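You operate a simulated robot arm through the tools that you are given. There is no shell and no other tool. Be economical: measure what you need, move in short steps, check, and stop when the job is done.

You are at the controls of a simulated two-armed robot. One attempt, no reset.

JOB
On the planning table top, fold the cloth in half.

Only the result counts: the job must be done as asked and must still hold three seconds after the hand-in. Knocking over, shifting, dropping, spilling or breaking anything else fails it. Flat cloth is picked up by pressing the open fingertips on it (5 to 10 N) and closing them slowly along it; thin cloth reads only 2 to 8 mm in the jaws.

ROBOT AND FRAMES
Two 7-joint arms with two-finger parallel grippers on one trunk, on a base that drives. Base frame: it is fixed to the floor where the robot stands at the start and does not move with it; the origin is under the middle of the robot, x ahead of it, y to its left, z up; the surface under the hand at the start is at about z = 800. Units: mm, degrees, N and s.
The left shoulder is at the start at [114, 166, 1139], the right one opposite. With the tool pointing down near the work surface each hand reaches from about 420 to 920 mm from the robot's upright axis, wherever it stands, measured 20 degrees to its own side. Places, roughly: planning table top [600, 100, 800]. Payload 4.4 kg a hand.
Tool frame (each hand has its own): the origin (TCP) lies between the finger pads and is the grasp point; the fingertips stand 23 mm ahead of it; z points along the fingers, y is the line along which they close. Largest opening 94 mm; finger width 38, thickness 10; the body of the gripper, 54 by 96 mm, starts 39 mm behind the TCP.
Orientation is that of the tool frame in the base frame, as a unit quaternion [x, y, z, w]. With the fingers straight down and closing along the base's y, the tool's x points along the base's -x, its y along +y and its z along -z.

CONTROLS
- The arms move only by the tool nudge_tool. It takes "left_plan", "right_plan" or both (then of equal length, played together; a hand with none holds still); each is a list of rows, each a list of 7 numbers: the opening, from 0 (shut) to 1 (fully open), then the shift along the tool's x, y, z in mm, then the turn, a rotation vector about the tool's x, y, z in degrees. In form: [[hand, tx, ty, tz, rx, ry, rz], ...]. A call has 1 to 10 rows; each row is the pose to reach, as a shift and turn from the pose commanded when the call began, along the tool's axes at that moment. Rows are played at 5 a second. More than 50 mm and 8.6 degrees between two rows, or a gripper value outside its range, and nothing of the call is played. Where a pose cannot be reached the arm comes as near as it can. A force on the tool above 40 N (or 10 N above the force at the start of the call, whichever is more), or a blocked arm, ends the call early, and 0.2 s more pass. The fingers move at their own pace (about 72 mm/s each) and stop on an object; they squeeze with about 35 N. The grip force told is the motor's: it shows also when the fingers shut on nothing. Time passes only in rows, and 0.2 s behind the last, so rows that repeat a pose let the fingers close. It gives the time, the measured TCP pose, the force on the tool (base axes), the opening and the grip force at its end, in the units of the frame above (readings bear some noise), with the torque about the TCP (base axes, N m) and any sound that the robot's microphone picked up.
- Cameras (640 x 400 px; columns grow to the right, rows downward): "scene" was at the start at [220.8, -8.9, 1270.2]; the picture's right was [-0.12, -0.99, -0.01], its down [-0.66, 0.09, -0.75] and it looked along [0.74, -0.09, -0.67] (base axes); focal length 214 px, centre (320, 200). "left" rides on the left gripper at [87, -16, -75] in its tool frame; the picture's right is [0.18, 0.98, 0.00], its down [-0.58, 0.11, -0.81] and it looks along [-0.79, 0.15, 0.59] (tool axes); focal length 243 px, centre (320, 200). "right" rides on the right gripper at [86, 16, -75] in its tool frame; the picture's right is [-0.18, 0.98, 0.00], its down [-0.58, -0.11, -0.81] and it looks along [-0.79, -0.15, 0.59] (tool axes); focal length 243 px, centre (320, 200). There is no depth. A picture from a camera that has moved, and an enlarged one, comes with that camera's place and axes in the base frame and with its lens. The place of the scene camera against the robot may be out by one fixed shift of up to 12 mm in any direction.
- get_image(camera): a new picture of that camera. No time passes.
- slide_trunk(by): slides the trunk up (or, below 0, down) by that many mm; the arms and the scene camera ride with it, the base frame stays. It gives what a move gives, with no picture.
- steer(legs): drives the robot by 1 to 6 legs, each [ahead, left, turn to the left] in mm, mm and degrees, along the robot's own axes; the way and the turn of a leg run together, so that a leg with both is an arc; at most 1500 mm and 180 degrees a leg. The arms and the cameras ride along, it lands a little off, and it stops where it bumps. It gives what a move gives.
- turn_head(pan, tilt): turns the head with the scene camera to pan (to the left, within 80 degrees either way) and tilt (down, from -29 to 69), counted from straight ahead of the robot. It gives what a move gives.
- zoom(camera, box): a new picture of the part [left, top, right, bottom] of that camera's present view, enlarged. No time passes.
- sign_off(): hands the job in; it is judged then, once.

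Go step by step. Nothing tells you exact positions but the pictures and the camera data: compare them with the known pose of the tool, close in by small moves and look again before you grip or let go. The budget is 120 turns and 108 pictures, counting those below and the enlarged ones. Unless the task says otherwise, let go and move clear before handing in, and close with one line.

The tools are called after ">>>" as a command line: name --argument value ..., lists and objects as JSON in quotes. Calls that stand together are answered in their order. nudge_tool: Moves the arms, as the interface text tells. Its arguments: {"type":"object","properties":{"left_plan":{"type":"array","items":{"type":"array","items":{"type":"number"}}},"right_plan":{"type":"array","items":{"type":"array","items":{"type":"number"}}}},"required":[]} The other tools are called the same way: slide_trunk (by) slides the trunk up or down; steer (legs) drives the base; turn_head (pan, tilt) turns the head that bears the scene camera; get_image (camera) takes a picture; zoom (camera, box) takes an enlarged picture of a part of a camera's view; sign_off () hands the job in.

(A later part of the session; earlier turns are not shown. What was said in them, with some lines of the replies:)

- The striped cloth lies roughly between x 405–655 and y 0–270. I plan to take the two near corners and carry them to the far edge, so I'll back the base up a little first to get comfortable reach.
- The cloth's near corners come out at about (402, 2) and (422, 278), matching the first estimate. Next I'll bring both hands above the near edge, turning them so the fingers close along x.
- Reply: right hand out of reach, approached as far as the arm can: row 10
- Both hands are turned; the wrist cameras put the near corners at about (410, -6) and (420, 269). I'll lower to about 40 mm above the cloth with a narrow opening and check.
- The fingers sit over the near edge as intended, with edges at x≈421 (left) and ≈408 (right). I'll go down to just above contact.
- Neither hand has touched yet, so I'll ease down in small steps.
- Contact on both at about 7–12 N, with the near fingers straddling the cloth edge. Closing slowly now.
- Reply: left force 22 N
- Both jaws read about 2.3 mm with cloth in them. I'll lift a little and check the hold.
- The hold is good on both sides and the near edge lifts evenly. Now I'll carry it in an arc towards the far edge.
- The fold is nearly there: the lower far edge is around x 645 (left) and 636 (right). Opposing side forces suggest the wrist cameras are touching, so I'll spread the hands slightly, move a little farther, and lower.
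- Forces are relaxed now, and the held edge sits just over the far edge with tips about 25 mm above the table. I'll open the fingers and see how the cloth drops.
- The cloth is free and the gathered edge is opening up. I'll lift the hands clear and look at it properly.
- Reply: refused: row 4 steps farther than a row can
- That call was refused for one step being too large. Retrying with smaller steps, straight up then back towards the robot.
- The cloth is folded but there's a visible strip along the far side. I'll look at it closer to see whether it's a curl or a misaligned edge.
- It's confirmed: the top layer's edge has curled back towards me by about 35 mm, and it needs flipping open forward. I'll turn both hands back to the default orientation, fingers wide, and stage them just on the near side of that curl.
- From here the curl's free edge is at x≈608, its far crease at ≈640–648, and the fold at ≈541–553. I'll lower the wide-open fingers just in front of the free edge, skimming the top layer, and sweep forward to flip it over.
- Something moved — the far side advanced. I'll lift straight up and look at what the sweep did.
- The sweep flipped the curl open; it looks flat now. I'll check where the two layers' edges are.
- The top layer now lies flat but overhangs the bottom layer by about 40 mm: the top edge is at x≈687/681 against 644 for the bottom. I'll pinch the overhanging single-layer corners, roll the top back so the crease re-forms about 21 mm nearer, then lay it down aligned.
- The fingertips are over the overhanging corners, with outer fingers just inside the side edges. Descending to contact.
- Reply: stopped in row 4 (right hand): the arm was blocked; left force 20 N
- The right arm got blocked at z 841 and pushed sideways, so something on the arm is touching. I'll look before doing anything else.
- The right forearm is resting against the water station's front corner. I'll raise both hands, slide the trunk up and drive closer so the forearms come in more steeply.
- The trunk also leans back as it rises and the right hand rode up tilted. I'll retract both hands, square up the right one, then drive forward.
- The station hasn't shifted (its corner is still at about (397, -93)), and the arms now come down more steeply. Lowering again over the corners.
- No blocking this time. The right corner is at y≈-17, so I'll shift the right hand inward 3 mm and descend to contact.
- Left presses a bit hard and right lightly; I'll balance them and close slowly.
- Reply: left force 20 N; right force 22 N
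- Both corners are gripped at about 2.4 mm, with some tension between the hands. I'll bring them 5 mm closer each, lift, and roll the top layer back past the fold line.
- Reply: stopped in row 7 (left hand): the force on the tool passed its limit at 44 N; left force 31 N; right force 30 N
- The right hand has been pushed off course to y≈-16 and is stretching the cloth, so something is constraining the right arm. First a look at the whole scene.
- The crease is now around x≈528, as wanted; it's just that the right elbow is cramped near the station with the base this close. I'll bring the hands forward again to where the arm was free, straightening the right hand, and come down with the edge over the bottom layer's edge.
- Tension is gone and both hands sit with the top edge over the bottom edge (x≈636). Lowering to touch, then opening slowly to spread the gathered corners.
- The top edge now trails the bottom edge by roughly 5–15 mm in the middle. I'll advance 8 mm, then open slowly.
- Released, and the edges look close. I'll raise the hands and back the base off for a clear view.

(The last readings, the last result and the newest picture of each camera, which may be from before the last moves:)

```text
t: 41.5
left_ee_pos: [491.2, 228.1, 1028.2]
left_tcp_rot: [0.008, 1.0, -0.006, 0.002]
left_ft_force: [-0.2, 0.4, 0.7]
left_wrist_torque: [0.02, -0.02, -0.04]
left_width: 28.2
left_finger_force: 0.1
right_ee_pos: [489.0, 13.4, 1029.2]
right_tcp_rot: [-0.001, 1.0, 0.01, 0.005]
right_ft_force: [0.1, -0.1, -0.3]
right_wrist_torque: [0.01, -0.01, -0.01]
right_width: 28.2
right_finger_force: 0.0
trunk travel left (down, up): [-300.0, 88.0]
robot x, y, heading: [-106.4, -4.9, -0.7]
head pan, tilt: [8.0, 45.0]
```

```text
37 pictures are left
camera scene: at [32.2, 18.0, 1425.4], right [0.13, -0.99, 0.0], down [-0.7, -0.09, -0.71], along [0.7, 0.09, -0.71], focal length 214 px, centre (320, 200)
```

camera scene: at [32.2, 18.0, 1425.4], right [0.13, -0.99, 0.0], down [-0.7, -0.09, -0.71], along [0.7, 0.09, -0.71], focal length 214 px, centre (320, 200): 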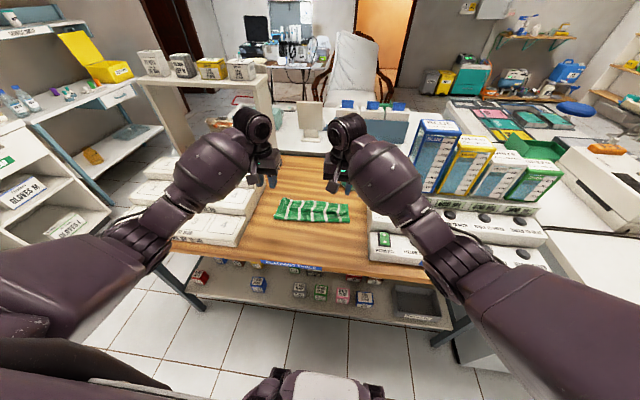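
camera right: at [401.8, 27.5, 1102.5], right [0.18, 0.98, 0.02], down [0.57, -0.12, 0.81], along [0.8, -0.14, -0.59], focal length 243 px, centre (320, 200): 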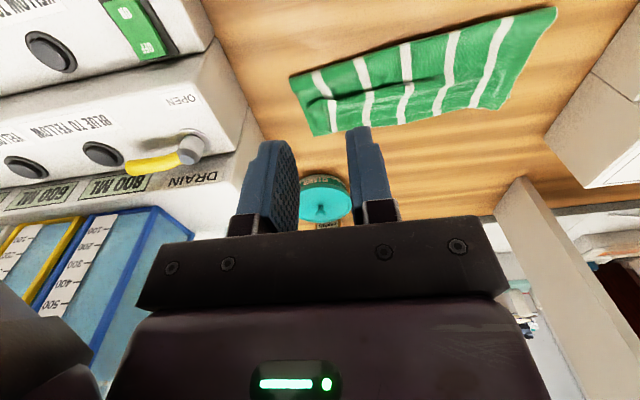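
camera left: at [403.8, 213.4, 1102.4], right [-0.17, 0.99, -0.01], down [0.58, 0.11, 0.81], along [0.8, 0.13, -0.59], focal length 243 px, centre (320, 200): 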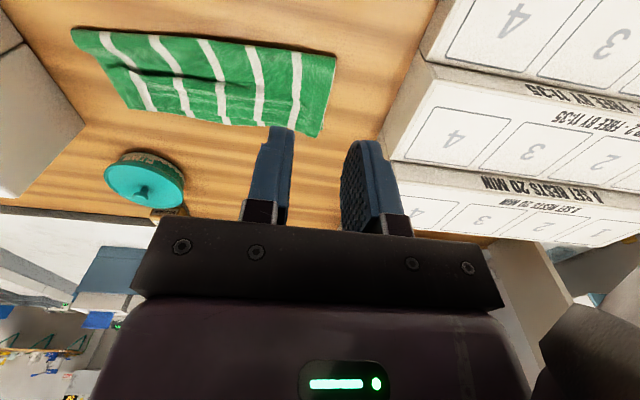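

>>> zoom --camera "scene" --box '[265, 185, 360, 244]'

>>> zoom --camera "left" --box '[60, 10, 350, 145]'

>>> zoom --camera "right" --box '[280, 0, 570, 145]'

```text
6.74 times, centred on (312, 214) of scene
camera zoom: at [32.2, 18.0, 1425.4], right [0.13, -0.99, 0.0], down [-0.7, -0.09, -0.71], along [0.7, 0.09, -0.71], focal length 1445 px, centre (370, 102)
```

zoom: 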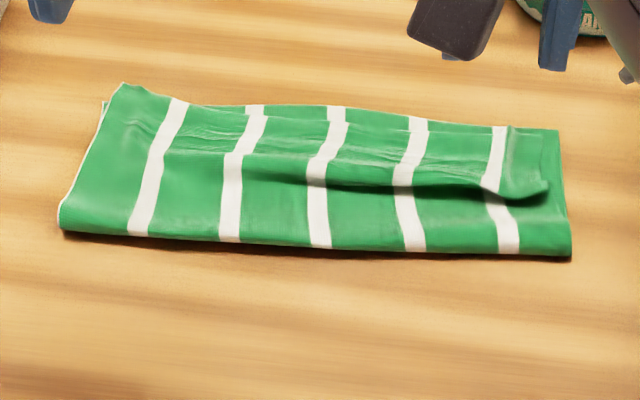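

```text
2.21 times, centred on (205, 78) of left
camera zoom: at [403.8, 213.4, 1102.4], right [-0.17, 0.99, -0.01], down [0.58, 0.11, 0.81], along [0.8, 0.13, -0.59], focal length 535 px, centre (574, 470)
```

zoom: 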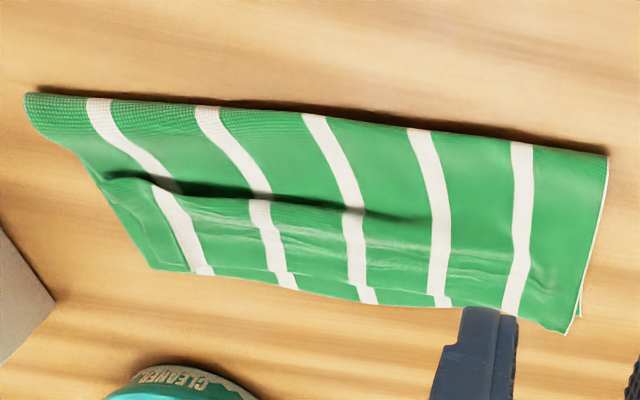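

```text
2.21 times, centred on (425, 72) of right
camera zoom: at [401.8, 27.5, 1102.5], right [0.18, 0.98, 0.02], down [0.57, -0.12, 0.81], along [0.8, -0.14, -0.59], focal length 535 px, centre (88, 481)
```

zoom: 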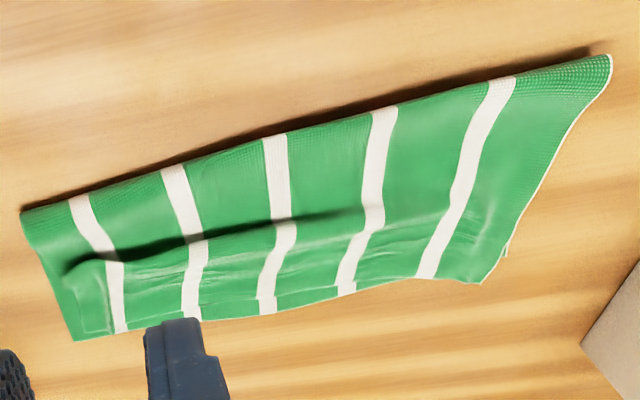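

The left half is nicely aligned (depth about 120 mm), but the right side holds a pleat in the top layer. I'll look closer at that corner before deciding on a correction.

>>> zoom --camera "right" --box '[285, 80, 365, 140]'

>>> zoom --camera "scene" --box '[320, 196, 355, 228]'

```text
6.67 times, centred on (325, 110) of right
camera zoom: at [401.8, 27.5, 1102.5], right [0.18, 0.98, 0.02], down [0.57, -0.12, 0.81], along [0.8, -0.14, -0.59], focal length 1618 px, centre (287, 800)
```

zoom: 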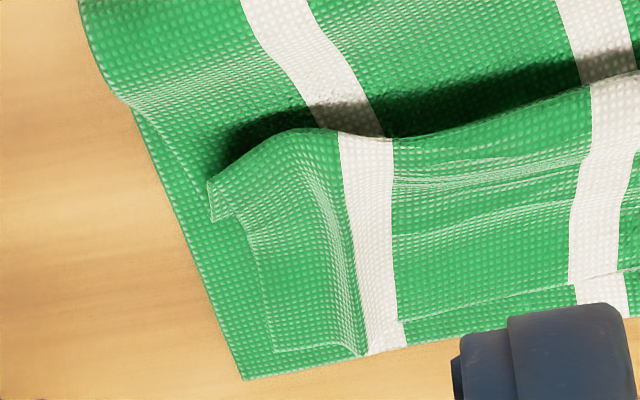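

```text
12.50 times, centred on (338, 212) of scene
camera zoom: at [32.2, 18.0, 1425.4], right [0.13, -0.99, 0.0], down [-0.7, -0.09, -0.71], along [0.7, 0.09, -0.71], focal length 2681 px, centre (101, 50)
```

zoom: 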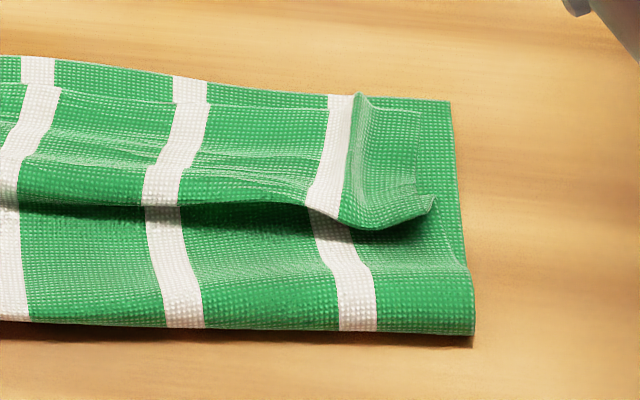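

The pleat is only in the top layer, with a handy standing ridge at y≈4 from the earlier pinch. I'll use just the right hand to pinch that ridge, lift the slack out, and re-lay it; moving the base up a little first.

>>> steer --legs '[[55, 0, 0]]'

>>> nudge_tool --right_plan '[[0.35, -25, -3, 25, 0, 0, 0], [0.35, -50, -6, 50, 0, 0, 0], [0.35, -73, -9, 75, 0, 0, 0], [0.35, -73, -9, 110, 0, 0, 0], [0.35, -73, -9, 145, 0, 0, 0], [0.35, -73, -9, 165, 0, 0, 0]]'

>>> get_image --camera "right"

>>> get_image --camera "scene"

```text
t: 42.5
left_ee_pos: [547.5, 228.5, 1027.3]
left_tcp_rot: [0.008, 1.0, -0.004, 0.0]
left_ft_force: [1.3, -0.6, -0.4]
left_wrist_torque: [-0.05, 0.02, -0.01]
left_width: 27.8
left_finger_force: 0.0
right_ee_pos: [546.4, 13.4, 1028.3]
right_tcp_rot: [-0.002, 1.0, 0.009, 0.004]
right_ft_force: [1.0, -0.3, 0.6]
right_wrist_torque: [0.02, 0.0, 0.0]
right_width: 28.1
right_finger_force: 0.0
trunk travel left (down, up): [-300.0, 88.0]
robot x, y, heading: [-52.3, 0.7, -0.2]
head pan, tilt: [8.0, 45.0]
```

```text
t: 43.9
left_ee_pos: [546.9, 227.9, 1028.1]
left_tcp_rot: [0.007, 1.0, -0.005, 0.001]
left_ft_force: [0.4, -0.4, 0.2]
left_wrist_torque: [0.03, 0.0, 0.02]
left_width: 28.3
left_finger_force: 0.0
right_ee_pos: [619.4, 7.2, 864.3]
right_tcp_rot: [-0.002, 1.0, 0.009, 0.004]
right_ft_force: [-0.5, 0.0, -0.3]
right_wrist_torque: [0.0, 0.02, 0.01]
right_width: 32.9
right_finger_force: 0.0
trunk travel left (down, up): [-300.0, 88.0]
robot x, y, heading: [-54.4, 1.3, -0.4]
head pan, tilt: [8.0, 45.0]
```

```text
31 pictures are left
camera right: at [533.0, 21.7, 937.2], right [0.18, 0.98, 0.02], down [0.57, -0.12, 0.81], along [0.8, -0.13, -0.59], focal length 243 px, centre (320, 200)
```

right: 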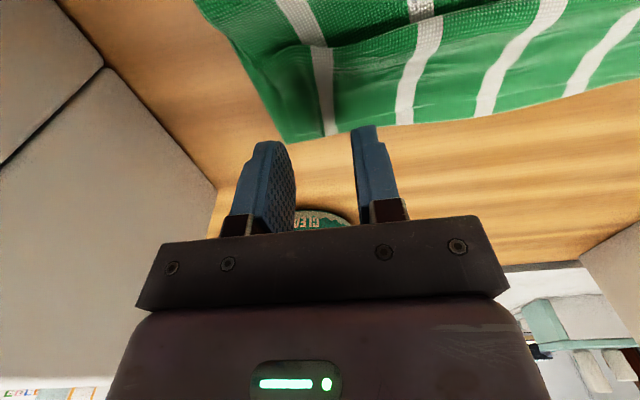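

```text
30 pictures are left
camera scene: at [88.6, 17.6, 1425.2], right [0.13, -0.99, 0.0], down [-0.7, -0.09, -0.71], along [0.7, 0.09, -0.71], focal length 214 px, centre (320, 200)
```

scene: 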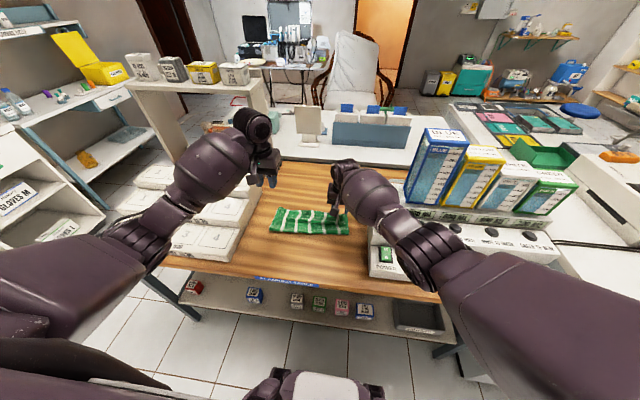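

The fingers straddle the ridge. Lowering to light contact.

>>> nudge_tool --right_plan '[[0.35, 0, 0, 15, 0, 0, 0], [0.35, 0, 0, 28, 0, 0, 0], [0.35, 0, 0, 34, 0, 0, 0], [0.35, 0, 0, 36, 0, 0, 0], [0.35, 0, 0, 37, 0, 0, 0]]'

```text
t: 45.1
left_ee_pos: [547.1, 227.9, 1028.2]
left_tcp_rot: [0.008, 1.0, -0.005, 0.001]
left_ft_force: [-0.8, -0.6, 0.4]
left_wrist_torque: [-0.03, 0.01, -0.04]
left_width: 27.9
left_finger_force: 0.2
right_ee_pos: [620.8, 7.7, 827.5]
right_tcp_rot: [-0.002, 1.0, 0.009, 0.005]
right_ft_force: [-0.3, 0.6, -0.4]
right_wrist_torque: [-0.02, 0.0, 0.0]
right_width: 32.9
right_finger_force: 0.0
trunk travel left (down, up): [-300.0, 88.0]
robot x, y, heading: [-56.3, 3.8, -0.3]
head pan, tilt: [8.0, 45.0]
```

>>> nudge_tool --right_plan '[[0.35, 0, 0, 1.5, 0, 0, 0], [0.28, 0, 0, 2, 0, 0, 0], [0.22, 0, 0, 2, 0, 0, 0], [0.16, 0, 0, 2, 0, 0, 0], [0.1, 0, 0, 2, 0, 0, 0], [0.05, 0, 0, 2, 0, 0, 0], [0, 0, 0, 2, 0, 0, 0], [0, 0, 0, 2, 0, 0, 0], [0, 0, 0, -8, 0, 0, 0], [0, 0, 0, -20, 0, 0, 0]]'

>>> get_image --camera "right"

>>> zoom --camera "scene" --box '[260, 190, 370, 255]'

```text
t: 47.3
left_ee_pos: [547.5, 228.2, 1027.8]
left_tcp_rot: [0.008, 1.0, -0.005, 0.0]
left_ft_force: [0.5, -0.2, 0.1]
left_wrist_torque: [0.01, 0.01, -0.04]
left_width: 28.1
left_finger_force: 0.0
right_ee_pos: [619.2, 7.7, 846.9]
right_tcp_rot: [-0.002, 1.0, 0.01, 0.004]
right_ft_force: [-0.1, 0.1, 1.6]
right_wrist_torque: [0.01, 0.02, -0.01]
right_width: 2.5
right_finger_force: 35.5
trunk travel left (down, up): [-300.0, 88.0]
robot x, y, heading: [-50.1, -2.3, -0.5]
head pan, tilt: [8.0, 45.0]
```

```text
29 pictures are left
camera right: at [532.2, 21.7, 920.0], right [0.18, 0.98, 0.02], down [0.57, -0.12, 0.81], along [0.8, -0.14, -0.59], focal length 243 px, centre (320, 200)
```

right: 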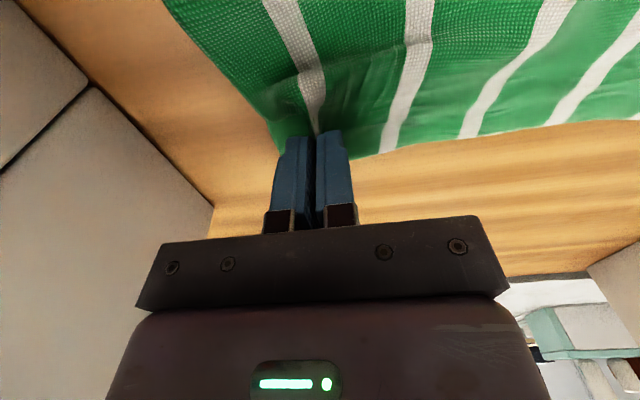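

```text
5.82 times, centred on (315, 222) of scene
camera zoom: at [88.6, 17.6, 1425.2], right [0.13, -0.99, 0.0], down [-0.7, -0.09, -0.71], along [0.7, 0.09, -0.71], focal length 1248 px, centre (349, 69)
```

zoom: 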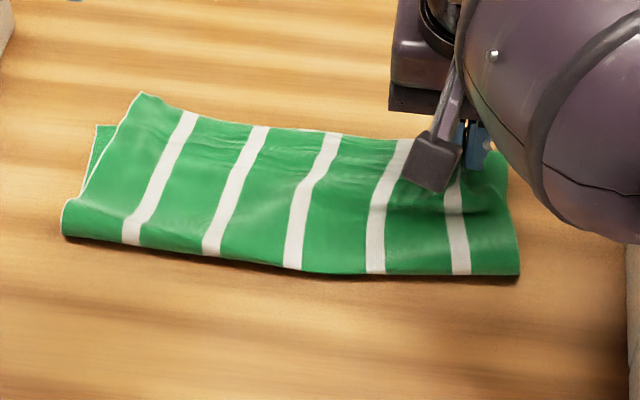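

That took the pleat out as it lifted. Next I'll roll the right side back so the crease shifts nearer.

>>> nudge_tool --right_plan '[[0, 8, 0, -18, 0, 0, 0], [0, 24, 0, -32, 0, 0, 0], [0, 42, 0, -36, 0, 0, 0], [0, 56, 0, -32, 0, 0, 0], [0, 66, 0, -22, 0, 0, 0], [0, 70, 0, -12, 0, 0, 0]]'

>>> zoom --camera "scene" --box '[260, 190, 370, 255]'

>>> get_image --camera "right"

```text
t: 48.7
left_ee_pos: [546.6, 228.9, 1027.7]
left_tcp_rot: [0.008, 1.0, -0.005, 0.001]
left_ft_force: [-0.2, 0.4, 0.0]
left_wrist_torque: [-0.01, 0.01, -0.03]
left_width: 28.0
left_finger_force: 0.0
right_ee_pos: [548.5, 7.8, 858.5]
right_tcp_rot: [-0.002, 1.0, 0.01, 0.004]
right_ft_force: [-0.2, 0.2, -0.7]
right_wrist_torque: [-0.01, 0.02, 0.01]
right_width: 2.4
right_finger_force: 35.2
trunk travel left (down, up): [-300.0, 88.0]
robot x, y, heading: [-50.8, 2.8, -0.3]
head pan, tilt: [8.0, 45.0]
```

```text
5.82 times, centred on (315, 222) of scene
camera zoom: at [88.6, 17.6, 1425.2], right [0.13, -0.99, 0.0], down [-0.7, -0.09, -0.71], along [0.7, 0.09, -0.71], focal length 1248 px, centre (349, 69)
```

zoom: 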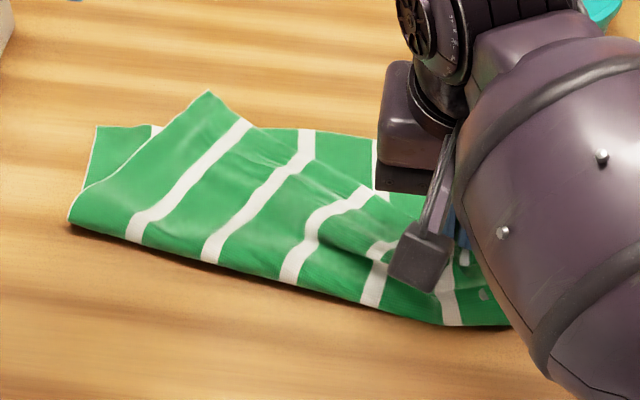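

```text
26 pictures are left
camera right: at [461.9, 21.4, 931.7], right [0.18, 0.98, 0.02], down [0.57, -0.12, 0.81], along [0.8, -0.14, -0.59], focal length 243 px, centre (320, 200)
```

right: 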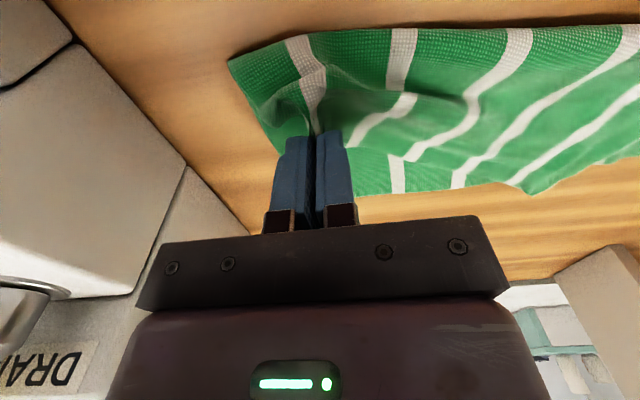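

The right crease is now at about x≈511, a bit past the target. Carrying the pinched edge forward again and laying it down.

>>> nudge_tool --right_plan '[[0, -10, -1, -10, 0, 0, 0], [0, -25, -2, -16, 0, 0, 0], [0, -42, -3, -16, 0, 0, 0], [0, -57, -4, -8, 0, 0, 0], [0, -68, -4, 6, 0, 0, 0], [0, -74, -4, 18, 0, 0, 0], [0, -75, -4, 25, 0, 0, 0]]'

>>> zoom --camera "scene" --box '[260, 190, 370, 255]'

>>> get_image --camera "right"

```text
t: 50.3
left_ee_pos: [547.9, 227.1, 1027.2]
left_tcp_rot: [0.008, 1.0, -0.004, 0.0]
left_ft_force: [0.5, 0.5, -0.6]
left_wrist_torque: [-0.02, -0.02, 0.0]
left_width: 28.2
left_finger_force: 0.0
right_ee_pos: [625.1, 4.0, 836.2]
right_tcp_rot: [-0.002, 1.0, 0.009, 0.004]
right_ft_force: [0.6, -0.2, -0.5]
right_wrist_torque: [0.02, -0.01, -0.03]
right_width: 2.2
right_finger_force: 34.8
trunk travel left (down, up): [-300.0, 88.0]
robot x, y, heading: [-55.9, 0.7, -0.5]
head pan, tilt: [8.0, 45.0]
```

```text
5.82 times, centred on (315, 222) of scene
camera zoom: at [88.6, 17.6, 1425.2], right [0.13, -0.99, 0.0], down [-0.7, -0.09, -0.71], along [0.7, 0.09, -0.71], focal length 1248 px, centre (349, 69)
```

zoom: 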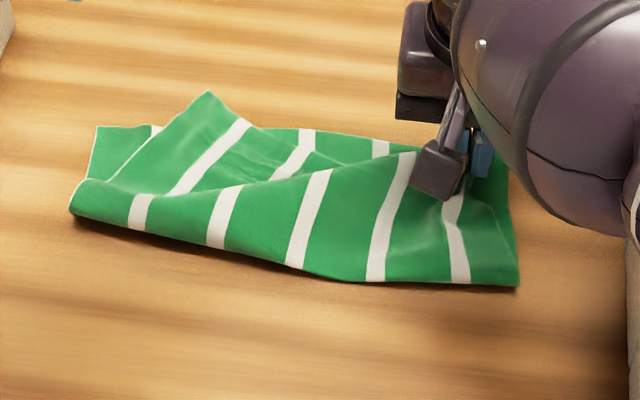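

```text
24 pictures are left
camera right: at [537.5, 18.0, 907.5], right [0.18, 0.98, 0.02], down [0.57, -0.12, 0.81], along [0.8, -0.13, -0.59], focal length 243 px, centre (320, 200)
```

right: 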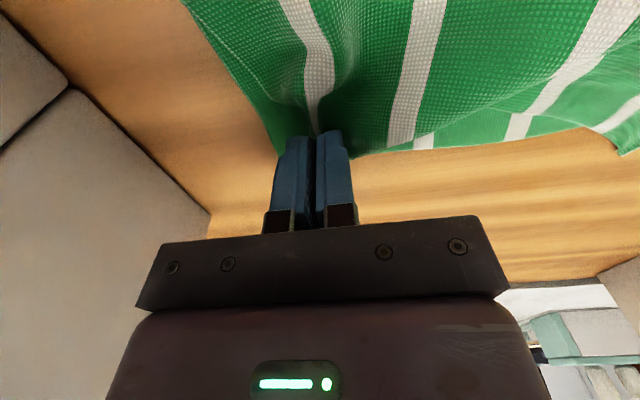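

The right side now lies well, but the top-left corner was pulled inward to about (670, 191). Keeping the right grip as an anchor, I'll fetch that corner with the left hand.

>>> nudge_tool --left_plan '[[0.35, -35, -10, 10, 0, 0, 0], [0.35, -70, -20, 25, 0, 0, 0], [0.35, -100, -29, 50, 0, 0, 0], [0.35, -100, -29, 90, 0, 0, 0], [0.35, -100, -29, 130, 0, 0, 0], [0.35, -100, -29, 165, 0, 0, 0]]' --right_plan '[[0, 0, 0, 2, 0, 0, 0], [0, 0, 0, 4, 0, 0, 0], [0, 0, 0, 6, 0, 0, 0], [0, 0, 0, 7, 0, 0, 0], [0, 0, 0, 8, 0, 0, 0], [0, 0, 0, 8, 0, 0, 0]]'

>>> get_image --camera "left"

```text
t: 51.7
left_ee_pos: [646.8, 195.7, 863.2]
left_tcp_rot: [0.009, 1.0, -0.006, 0.001]
left_ft_force: [0.4, 0.1, -0.6]
left_wrist_torque: [-0.03, 0.0, 0.01]
left_width: 33.0
left_finger_force: 0.1
right_ee_pos: [624.1, 4.9, 826.7]
right_tcp_rot: [-0.002, 1.0, 0.01, 0.004]
right_ft_force: [-0.5, 0.1, 1.4]
right_wrist_torque: [-0.01, 0.02, 0.01]
right_width: 2.5
right_finger_force: 35.1
trunk travel left (down, up): [-300.0, 88.0]
robot x, y, heading: [-51.7, -1.0, -0.5]
head pan, tilt: [8.0, 45.0]
```

```text
23 pictures are left
camera left: at [559.9, 181.1, 936.8], right [-0.17, 0.99, -0.01], down [0.58, 0.11, 0.81], along [0.8, 0.13, -0.59], focal length 243 px, centre (320, 200)
```

left: 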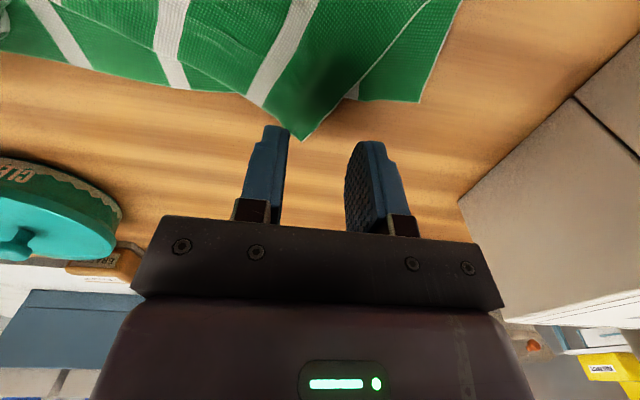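

The loose corner is at (675, 187) and needs to go to (636, 252). Centering over it and descending.

>>> nudge_tool --left_plan '[[0.25, -4, -5, 15, 0, 0, 0], [0.25, -6, -6, 28, 0, 0, 0], [0.25, -6, -6, 34, 0, 0, 0], [0.25, -6, -6, 37, 0, 0, 0], [0.25, -6, -6, 38, 0, 0, 0]]'

```text
t: 52.9
left_ee_pos: [653.3, 189.5, 826.4]
left_tcp_rot: [0.007, 1.0, -0.005, 0.001]
left_ft_force: [0.3, -0.2, 0.8]
left_wrist_torque: [-0.01, 0.0, 0.0]
left_width: 23.5
left_finger_force: 0.1
right_ee_pos: [626.3, 3.9, 826.7]
right_tcp_rot: [-0.001, 1.0, 0.009, 0.003]
right_ft_force: [-0.3, 0.1, 0.7]
right_wrist_torque: [-0.01, -0.02, -0.01]
right_width: 2.2
right_finger_force: 35.5
trunk travel left (down, up): [-300.0, 88.0]
robot x, y, heading: [-53.0, -3.6, -0.4]
head pan, tilt: [8.0, 45.0]
```

>>> nudge_tool --left_plan '[[0.25, 0, 0, 1, 0, 0, 0], [0.25, 0, 0, 2.2, 0, 0, 0], [0.2, 0, 0, 2.5, 0, 0, 0], [0.15, 0, 0, 2.5, 0, 0, 0], [0.1, 0, 0, 2.5, 0, 0, 0], [0.05, 0, 0, 2.5, 0, 0, 0], [0, 0, 0, 2.5, 0, 0, 0], [0, 0, 0, 2.5, 0, 0, 0], [0, 0, 0, -10, 0, 0, 0], [0, 0, 0, -22, 0, 0, 0]]'

>>> get_image --camera "left"

```text
t: 55.1
left_ee_pos: [652.4, 189.2, 847.0]
left_tcp_rot: [0.008, 1.0, -0.006, 0.0]
left_ft_force: [-0.4, -1.6, 0.2]
left_wrist_torque: [0.01, 0.02, -0.03]
left_width: 2.9
left_finger_force: 34.6
right_ee_pos: [625.9, 4.5, 825.4]
right_tcp_rot: [-0.002, 1.0, 0.009, 0.005]
right_ft_force: [-0.2, 0.9, 2.0]
right_wrist_torque: [0.01, -0.01, 0.03]
right_width: 2.2
right_finger_force: 35.5
trunk travel left (down, up): [-300.0, 88.0]
robot x, y, heading: [-51.4, -1.5, -0.5]
head pan, tilt: [8.0, 45.0]
```

```text
22 pictures are left
camera left: at [565.0, 174.2, 920.0], right [-0.17, 0.99, -0.01], down [0.58, 0.11, 0.81], along [0.79, 0.13, -0.59], focal length 243 px, centre (320, 200)
```

left: 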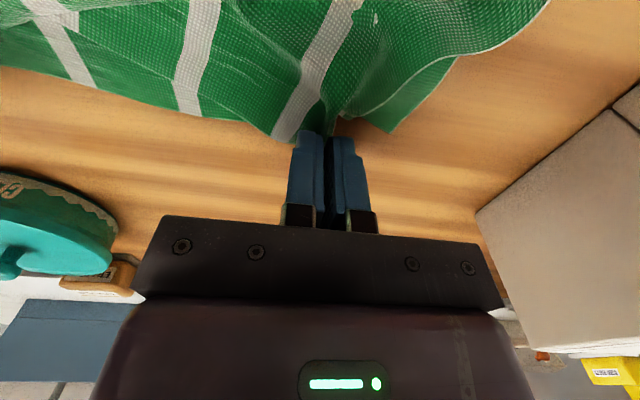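

The bottom layer's corner seems to have moved too, so I may have caught both layers. Zooming in to check.

>>> zoom --camera "left" --box '[220, 0, 480, 160]'

>>> zoom --camera "scene" --box '[260, 190, 370, 255]'

```text
2.46 times, centred on (350, 80) of left
camera zoom: at [565.0, 174.2, 920.0], right [-0.17, 0.99, -0.01], down [0.58, 0.11, 0.81], along [0.79, 0.13, -0.59], focal length 597 px, centre (246, 495)
```

zoom: 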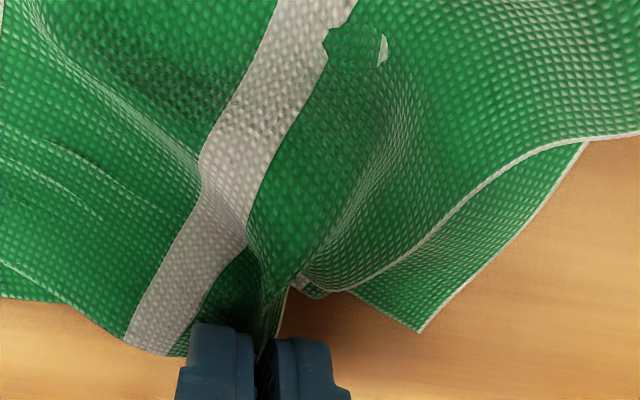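

```text
5.82 times, centred on (315, 222) of scene
camera zoom: at [88.7, 17.6, 1425.0], right [0.13, -0.99, 0.0], down [-0.7, -0.09, -0.71], along [0.7, 0.09, -0.71], focal length 1248 px, centre (349, 69)
```

zoom: 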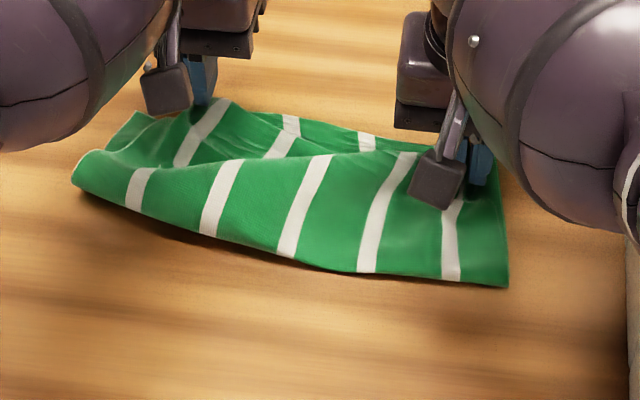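

Yes, the bottom layer's edge was gathered in as well. I'll set it down, open slowly to undo it, and look.

>>> nudge_tool --left_plan '[[0, 0, 0, 12, 0, 0, 0], [0, 0, 0, 22, 0, 0, 0], [0.05, 0, 0, 23, 0, 0, 0], [0.1, 0, 0, 23, 0, 0, 0], [0.15, 0, 0, 23, 0, 0, 0], [0.2, 0, 0, 23, 0, 0, 0], [0.25, 0, 0, 23, 0, 0, 0], [0.25, 0, 0, 10, 0, 0, 0], [0.25, 0, 0, -20, 0, 0, 0]]'

>>> get_image --camera "left"

```text
t: 57.1
left_ee_pos: [651.7, 189.2, 867.0]
left_tcp_rot: [0.008, 1.0, -0.007, 0.0]
left_ft_force: [-0.1, -0.1, -0.5]
left_wrist_torque: [0.01, 0.0, 0.0]
left_width: 23.6
left_finger_force: 0.0
right_ee_pos: [626.4, 4.3, 826.3]
right_tcp_rot: [-0.001, 1.0, 0.009, 0.005]
right_ft_force: [0.0, 0.0, -0.3]
right_wrist_torque: [0.02, 0.03, 0.02]
right_width: 2.5
right_finger_force: 35.4
trunk travel left (down, up): [-300.0, 88.0]
robot x, y, heading: [-50.1, 1.1, -0.4]
head pan, tilt: [8.0, 45.0]
```

```text
19 pictures are left
camera left: at [565.0, 174.2, 941.4], right [-0.17, 0.99, -0.01], down [0.58, 0.11, 0.81], along [0.8, 0.13, -0.59], focal length 243 px, centre (320, 200)
```

left: 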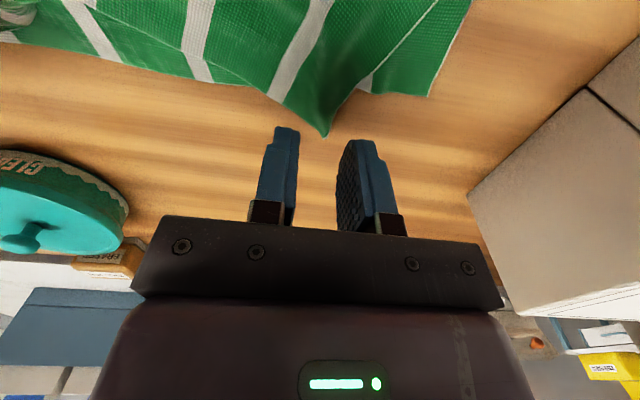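

The cloth went back to where it was. This time I'll pinch only the tip that overhangs past the bottom edge (x > 648).

>>> nudge_tool --left_plan '[[0.2, -10, 2, 10, 0, 0, 0], [0.2, -18, 3, 25, 0, 0, 0], [0.2, -18, 3, 36, 0, 0, 0], [0.2, -18, 3, 40, 0, 0, 0], [0.2, -18, 3, 41.5, 0, 0, 0], [0.2, -18, 3, 42.5, 0, 0, 0]]'

>>> get_image --camera "left"

```text
t: 58.5
left_ee_pos: [671.6, 191.8, 825.0]
left_tcp_rot: [0.008, 1.0, -0.004, 0.001]
left_ft_force: [0.9, -0.3, 1.7]
left_wrist_torque: [0.0, 0.02, 0.01]
left_width: 18.8
left_finger_force: 0.1
right_ee_pos: [625.2, 4.2, 825.7]
right_tcp_rot: [-0.002, 1.0, 0.01, 0.004]
right_ft_force: [0.0, 0.1, 0.2]
right_wrist_torque: [0.03, -0.03, 0.03]
right_width: 2.4
right_finger_force: 34.8
trunk travel left (down, up): [-300.0, 88.0]
robot x, y, heading: [-52.0, -1.2, -0.7]
head pan, tilt: [8.0, 45.0]
```

```text
18 pictures are left
camera left: at [583.4, 176.7, 898.6], right [-0.17, 0.99, -0.01], down [0.58, 0.11, 0.81], along [0.8, 0.13, -0.59], focal length 243 px, centre (320, 200)
```

left: 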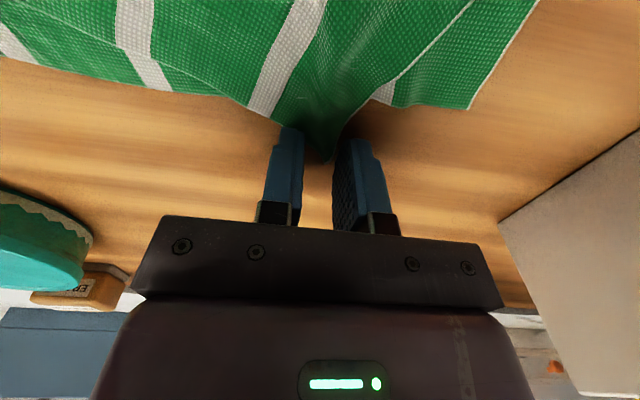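

The tip sits between the fingers, clear of the bottom layer. Pressing slightly, closing, and lifting a little.

>>> nudge_tool --left_plan '[[0.2, 0, 0, 1, 0, 0, 0], [0.2, 0, 0, 1.5, 0, 0, 0], [0.16, 0, 0, 1.5, 0, 0, 0], [0.12, 0, 0, 1.5, 0, 0, 0], [0.08, 0, 0, 1.5, 0, 0, 0], [0.04, 0, 0, 1.5, 0, 0, 0], [0, 0, 0, 1.5, 0, 0, 0], [0, 0, 0, 1.5, 0, 0, 0], [0, 0, 0, -12, 0, 0, 0], [0, 0, 0, -28, 0, 0, 0]]'

>>> get_image --camera "left"

```text
t: 60.7
left_ee_pos: [670.6, 192.8, 852.5]
left_tcp_rot: [0.008, 1.0, -0.005, 0.0]
left_ft_force: [0.3, -0.6, 0.3]
left_wrist_torque: [-0.01, -0.01, -0.04]
left_width: 1.9
left_finger_force: 35.1
right_ee_pos: [624.6, 4.4, 825.7]
right_tcp_rot: [-0.002, 1.0, 0.01, 0.005]
right_ft_force: [-0.5, 0.2, 0.7]
right_wrist_torque: [0.01, 0.03, -0.01]
right_width: 2.4
right_finger_force: 35.5
trunk travel left (down, up): [-300.0, 88.0]
robot x, y, heading: [-55.5, 3.1, -0.4]
head pan, tilt: [8.0, 45.0]
```

```text
17 pictures are left
camera left: at [583.2, 177.4, 926.8], right [-0.17, 0.99, -0.01], down [0.58, 0.11, 0.81], along [0.8, 0.13, -0.59], focal length 243 px, centre (320, 200)
```

left: 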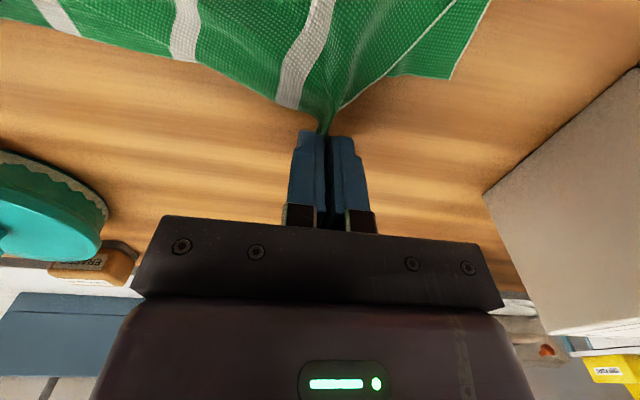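

Only the top corner is held now. I'll carry it over to the bottom-left corner.

>>> nudge_tool --left_plan '[[0, 15, 12, -12, 0, 0, 0], [0, 35, 28, -25, 0, 0, 0], [0, 55, 42, -30, 0, 0, 0], [0, 65, 50, -28, 0, 0, 0], [0, 56, 52, -18, 0, 0, 0], [0, 46, 52, -5, 0, 0, 0], [0, 41, 52, 8, 0, 0, 0], [0, 39, 52, 18, 0, 0, 0]]'

>>> get_image --camera "left"

>>> zoom --camera "scene" --box '[260, 190, 370, 255]'

```text
t: 62.5
left_ee_pos: [633.7, 241.8, 834.7]
left_tcp_rot: [0.009, 1.0, -0.007, 0.001]
left_ft_force: [0.9, -29.6, -1.8]
left_wrist_torque: [-0.6, -0.03, 0.53]
left_width: 2.6
left_finger_force: 35.1
right_ee_pos: [624.4, 7.6, 825.1]
right_tcp_rot: [-0.003, 1.0, 0.012, 0.004]
right_ft_force: [-1.6, 29.8, 2.5]
right_wrist_torque: [0.73, 0.04, 0.11]
right_width: 2.6
right_finger_force: 34.9
trunk travel left (down, up): [-300.0, 88.0]
robot x, y, heading: [-52.4, 0.6, -0.7]
head pan, tilt: [8.0, 45.0]
```

```text
16 pictures are left
camera left: at [545.3, 228.4, 908.6], right [-0.17, 0.99, -0.01], down [0.58, 0.11, 0.81], along [0.8, 0.13, -0.59], focal length 243 px, centre (320, 200)
```

left: 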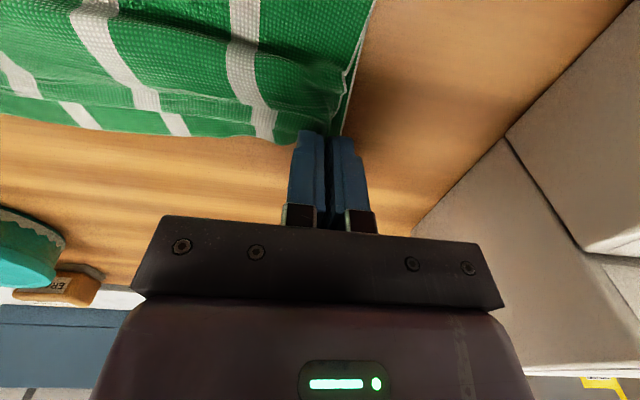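

```text
5.82 times, centred on (315, 222) of scene
camera zoom: at [88.6, 17.6, 1425.2], right [0.13, -0.99, 0.0], down [-0.7, -0.09, -0.71], along [0.7, 0.09, -0.71], focal length 1248 px, centre (349, 69)
```

zoom: 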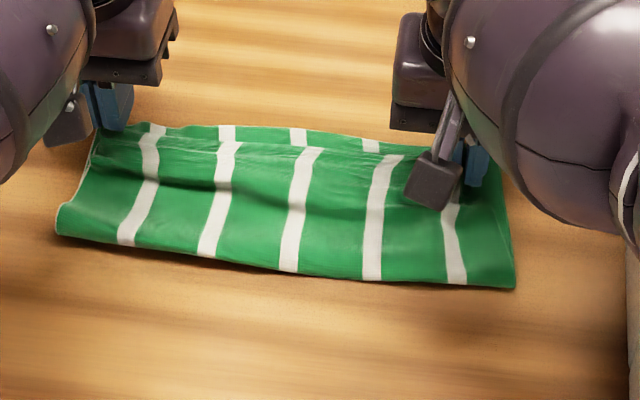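

Very good — both far corners are now in place, just taut across. I'll relax the tension, nudge both forward 6 mm, lower, and open slowly, right first and then left.

>>> nudge_tool --left_plan '[[0, -2, -3, 2, 0, 0, 0], [0, -6, -4, 5, 0, 0, 0], [0, -6, -4, 7, 0, 0, 0], [0, -6, -2, 7, 0, 0, 0], [0, -6, 0, 7, 0, 0, 0], [0, -6, 2, 7, 0, 0, 0], [0.06, -6, 2, 7.5, 0, 0, 0], [0.12, -6, 2, 7.5, 0, 0, 0], [0.18, -6, 2, 7.5, 0, 0, 0], [0.2, -6, 2, 7.5, 0, 0, 0]]' --right_plan '[[0, -2, 0, -1, 0, 0, 0], [0, -6, -2, -1, 0, 0, 0], [0.06, -6, -2, 0.5, 0, 0, 0], [0.12, -6, -2, 0.5, 0, 0, 0], [0.18, -6, -2, 0.5, 0, 0, 0], [0.24, -6, -2, 0.5, 0, 0, 0], [0.3, -6, -2, 0.5, 0, 0, 0], [0.33, -6, -2, 0.5, 0, 0, 0], [0.33, -6, -2, 0, 0, 0, 0], [0.33, -6, -2, 0, 0, 0, 0]]'

>>> nudge_tool --left_plan '[[0.2, 0, 0, -6, 0, 0, 0], [0.2, 0, 0, -20, 0, 0, 0], [0.2, 0, 0, -50, 0, 0, 0], [0.2, 0, 0, -95, 0, 0, 0], [0.2, 0, 0, -140, 0, 0, 0], [0.2, 0, 0, -185, 0, 0, 0]]' --right_plan '[[0.33, 0, 0, -6, 0, 0, 0], [0.33, 0, 0, -20, 0, 0, 0], [0.33, 0, 0, -50, 0, 0, 0], [0.33, 0, 0, -95, 0, 0, 0], [0.33, 0, 0, -140, 0, 0, 0], [0.33, 0, 0, -185, 0, 0, 0]]'

>>> zoom --camera "scene" --box '[260, 190, 370, 255]'

```text
t: 64.7
left_ee_pos: [638.5, 245.8, 825.3]
left_tcp_rot: [0.008, 1.0, -0.004, 0.001]
left_ft_force: [-0.6, 0.0, 0.1]
left_wrist_torque: [0.02, 0.03, 0.0]
left_width: 18.8
left_finger_force: 0.0
right_ee_pos: [630.9, 0.7, 827.3]
right_tcp_rot: [-0.001, 1.0, 0.01, 0.006]
right_ft_force: [-0.2, -0.3, 0.6]
right_wrist_torque: [0.01, 0.0, 0.05]
right_width: 31.2
right_finger_force: 0.0
trunk travel left (down, up): [-300.0, 88.0]
robot x, y, heading: [-50.1, 0.6, -0.3]
head pan, tilt: [8.0, 45.0]
```

```text
t: 66.1
left_ee_pos: [637.2, 249.1, 1014.8]
left_tcp_rot: [0.008, 1.0, -0.005, 0.001]
left_ft_force: [0.3, 0.2, 0.0]
left_wrist_torque: [-0.02, -0.04, -0.01]
left_width: 18.8
left_finger_force: 0.1
right_ee_pos: [683.5, 19.9, 1000.4]
right_tcp_rot: [-0.002, 1.0, 0.01, 0.004]
right_ft_force: [-0.4, 0.8, -0.2]
right_wrist_torque: [0.0, -0.06, 0.03]
right_width: 30.9
right_finger_force: 0.0
right hand out of reach, approached as far as the arm can: row 2, 3, 4, 5, 6
trunk travel left (down, up): [-300.0, 88.0]
robot x, y, heading: [-55.9, -1.4, -0.5]
head pan, tilt: [8.0, 45.0]
```

```text
5.82 times, centred on (315, 222) of scene
camera zoom: at [87.6, 17.6, 1425.4], right [0.13, -0.99, 0.0], down [-0.7, -0.09, -0.71], along [0.7, 0.09, -0.71], focal length 1248 px, centre (349, 69)
```

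zoom: 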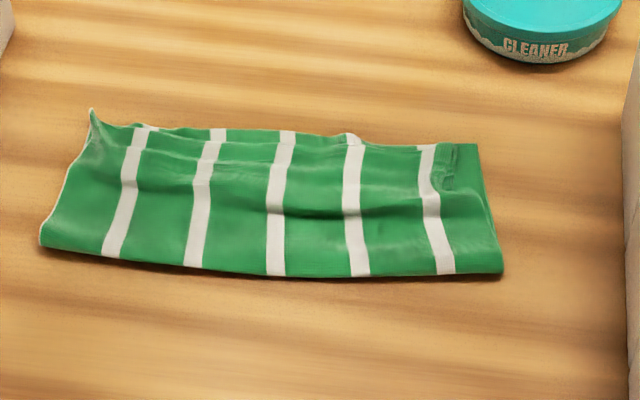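

Now it lies folded with only small wrinkles. A closer look at both far corners.

>>> zoom --camera "scene" --box '[263, 204, 313, 240]'

>>> zoom --camera "scene" --box '[303, 206, 350, 242]'

```text
11.11 times, centred on (288, 222) of scene
camera zoom: at [87.6, 17.6, 1425.4], right [0.13, -0.99, 0.0], down [-0.7, -0.09, -0.71], along [0.7, 0.09, -0.71], focal length 2383 px, centre (676, -44)
```

zoom: 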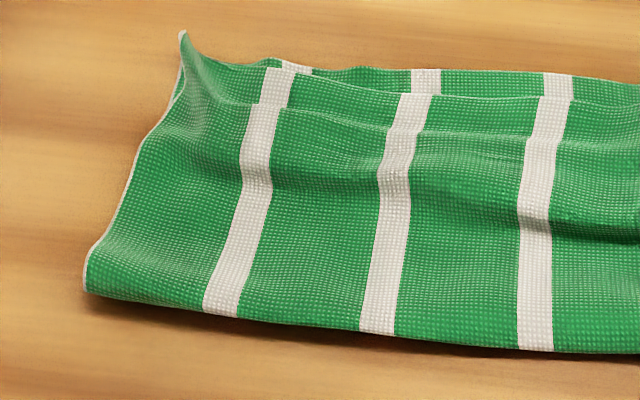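

```text
11.11 times, centred on (326, 224) of scene
camera zoom: at [87.6, 17.6, 1425.4], right [0.13, -0.99, 0.0], down [-0.7, -0.09, -0.71], along [0.7, 0.09, -0.71], focal length 2383 px, centre (248, -67)
```

zoom: 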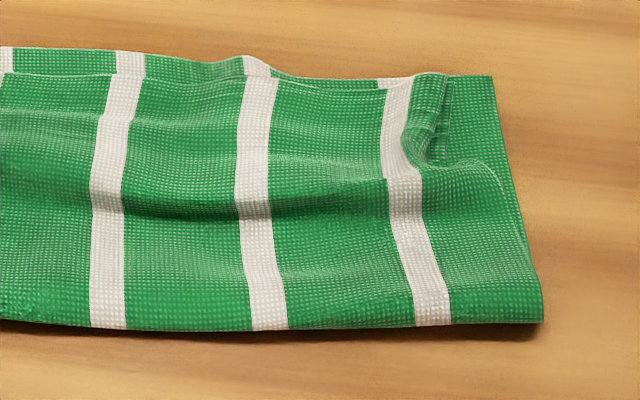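

The cloth is folded in half with its far corners matching to within about 15 mm, both hands are clear above it, and nothing else has been moved. Handing in.

>>> sign_off

```text
The job is handed in.
```

The cloth is folded in half on the planning table top and handed in; I don't have the result of the judging. The corners line up to within about 15 mm, the top edge falls about 10 mm short in the middle, and there are a few small wrinkles. During the work the right forearm briefly rested against the water station. In the pictures neither the station nor anything else has moved.
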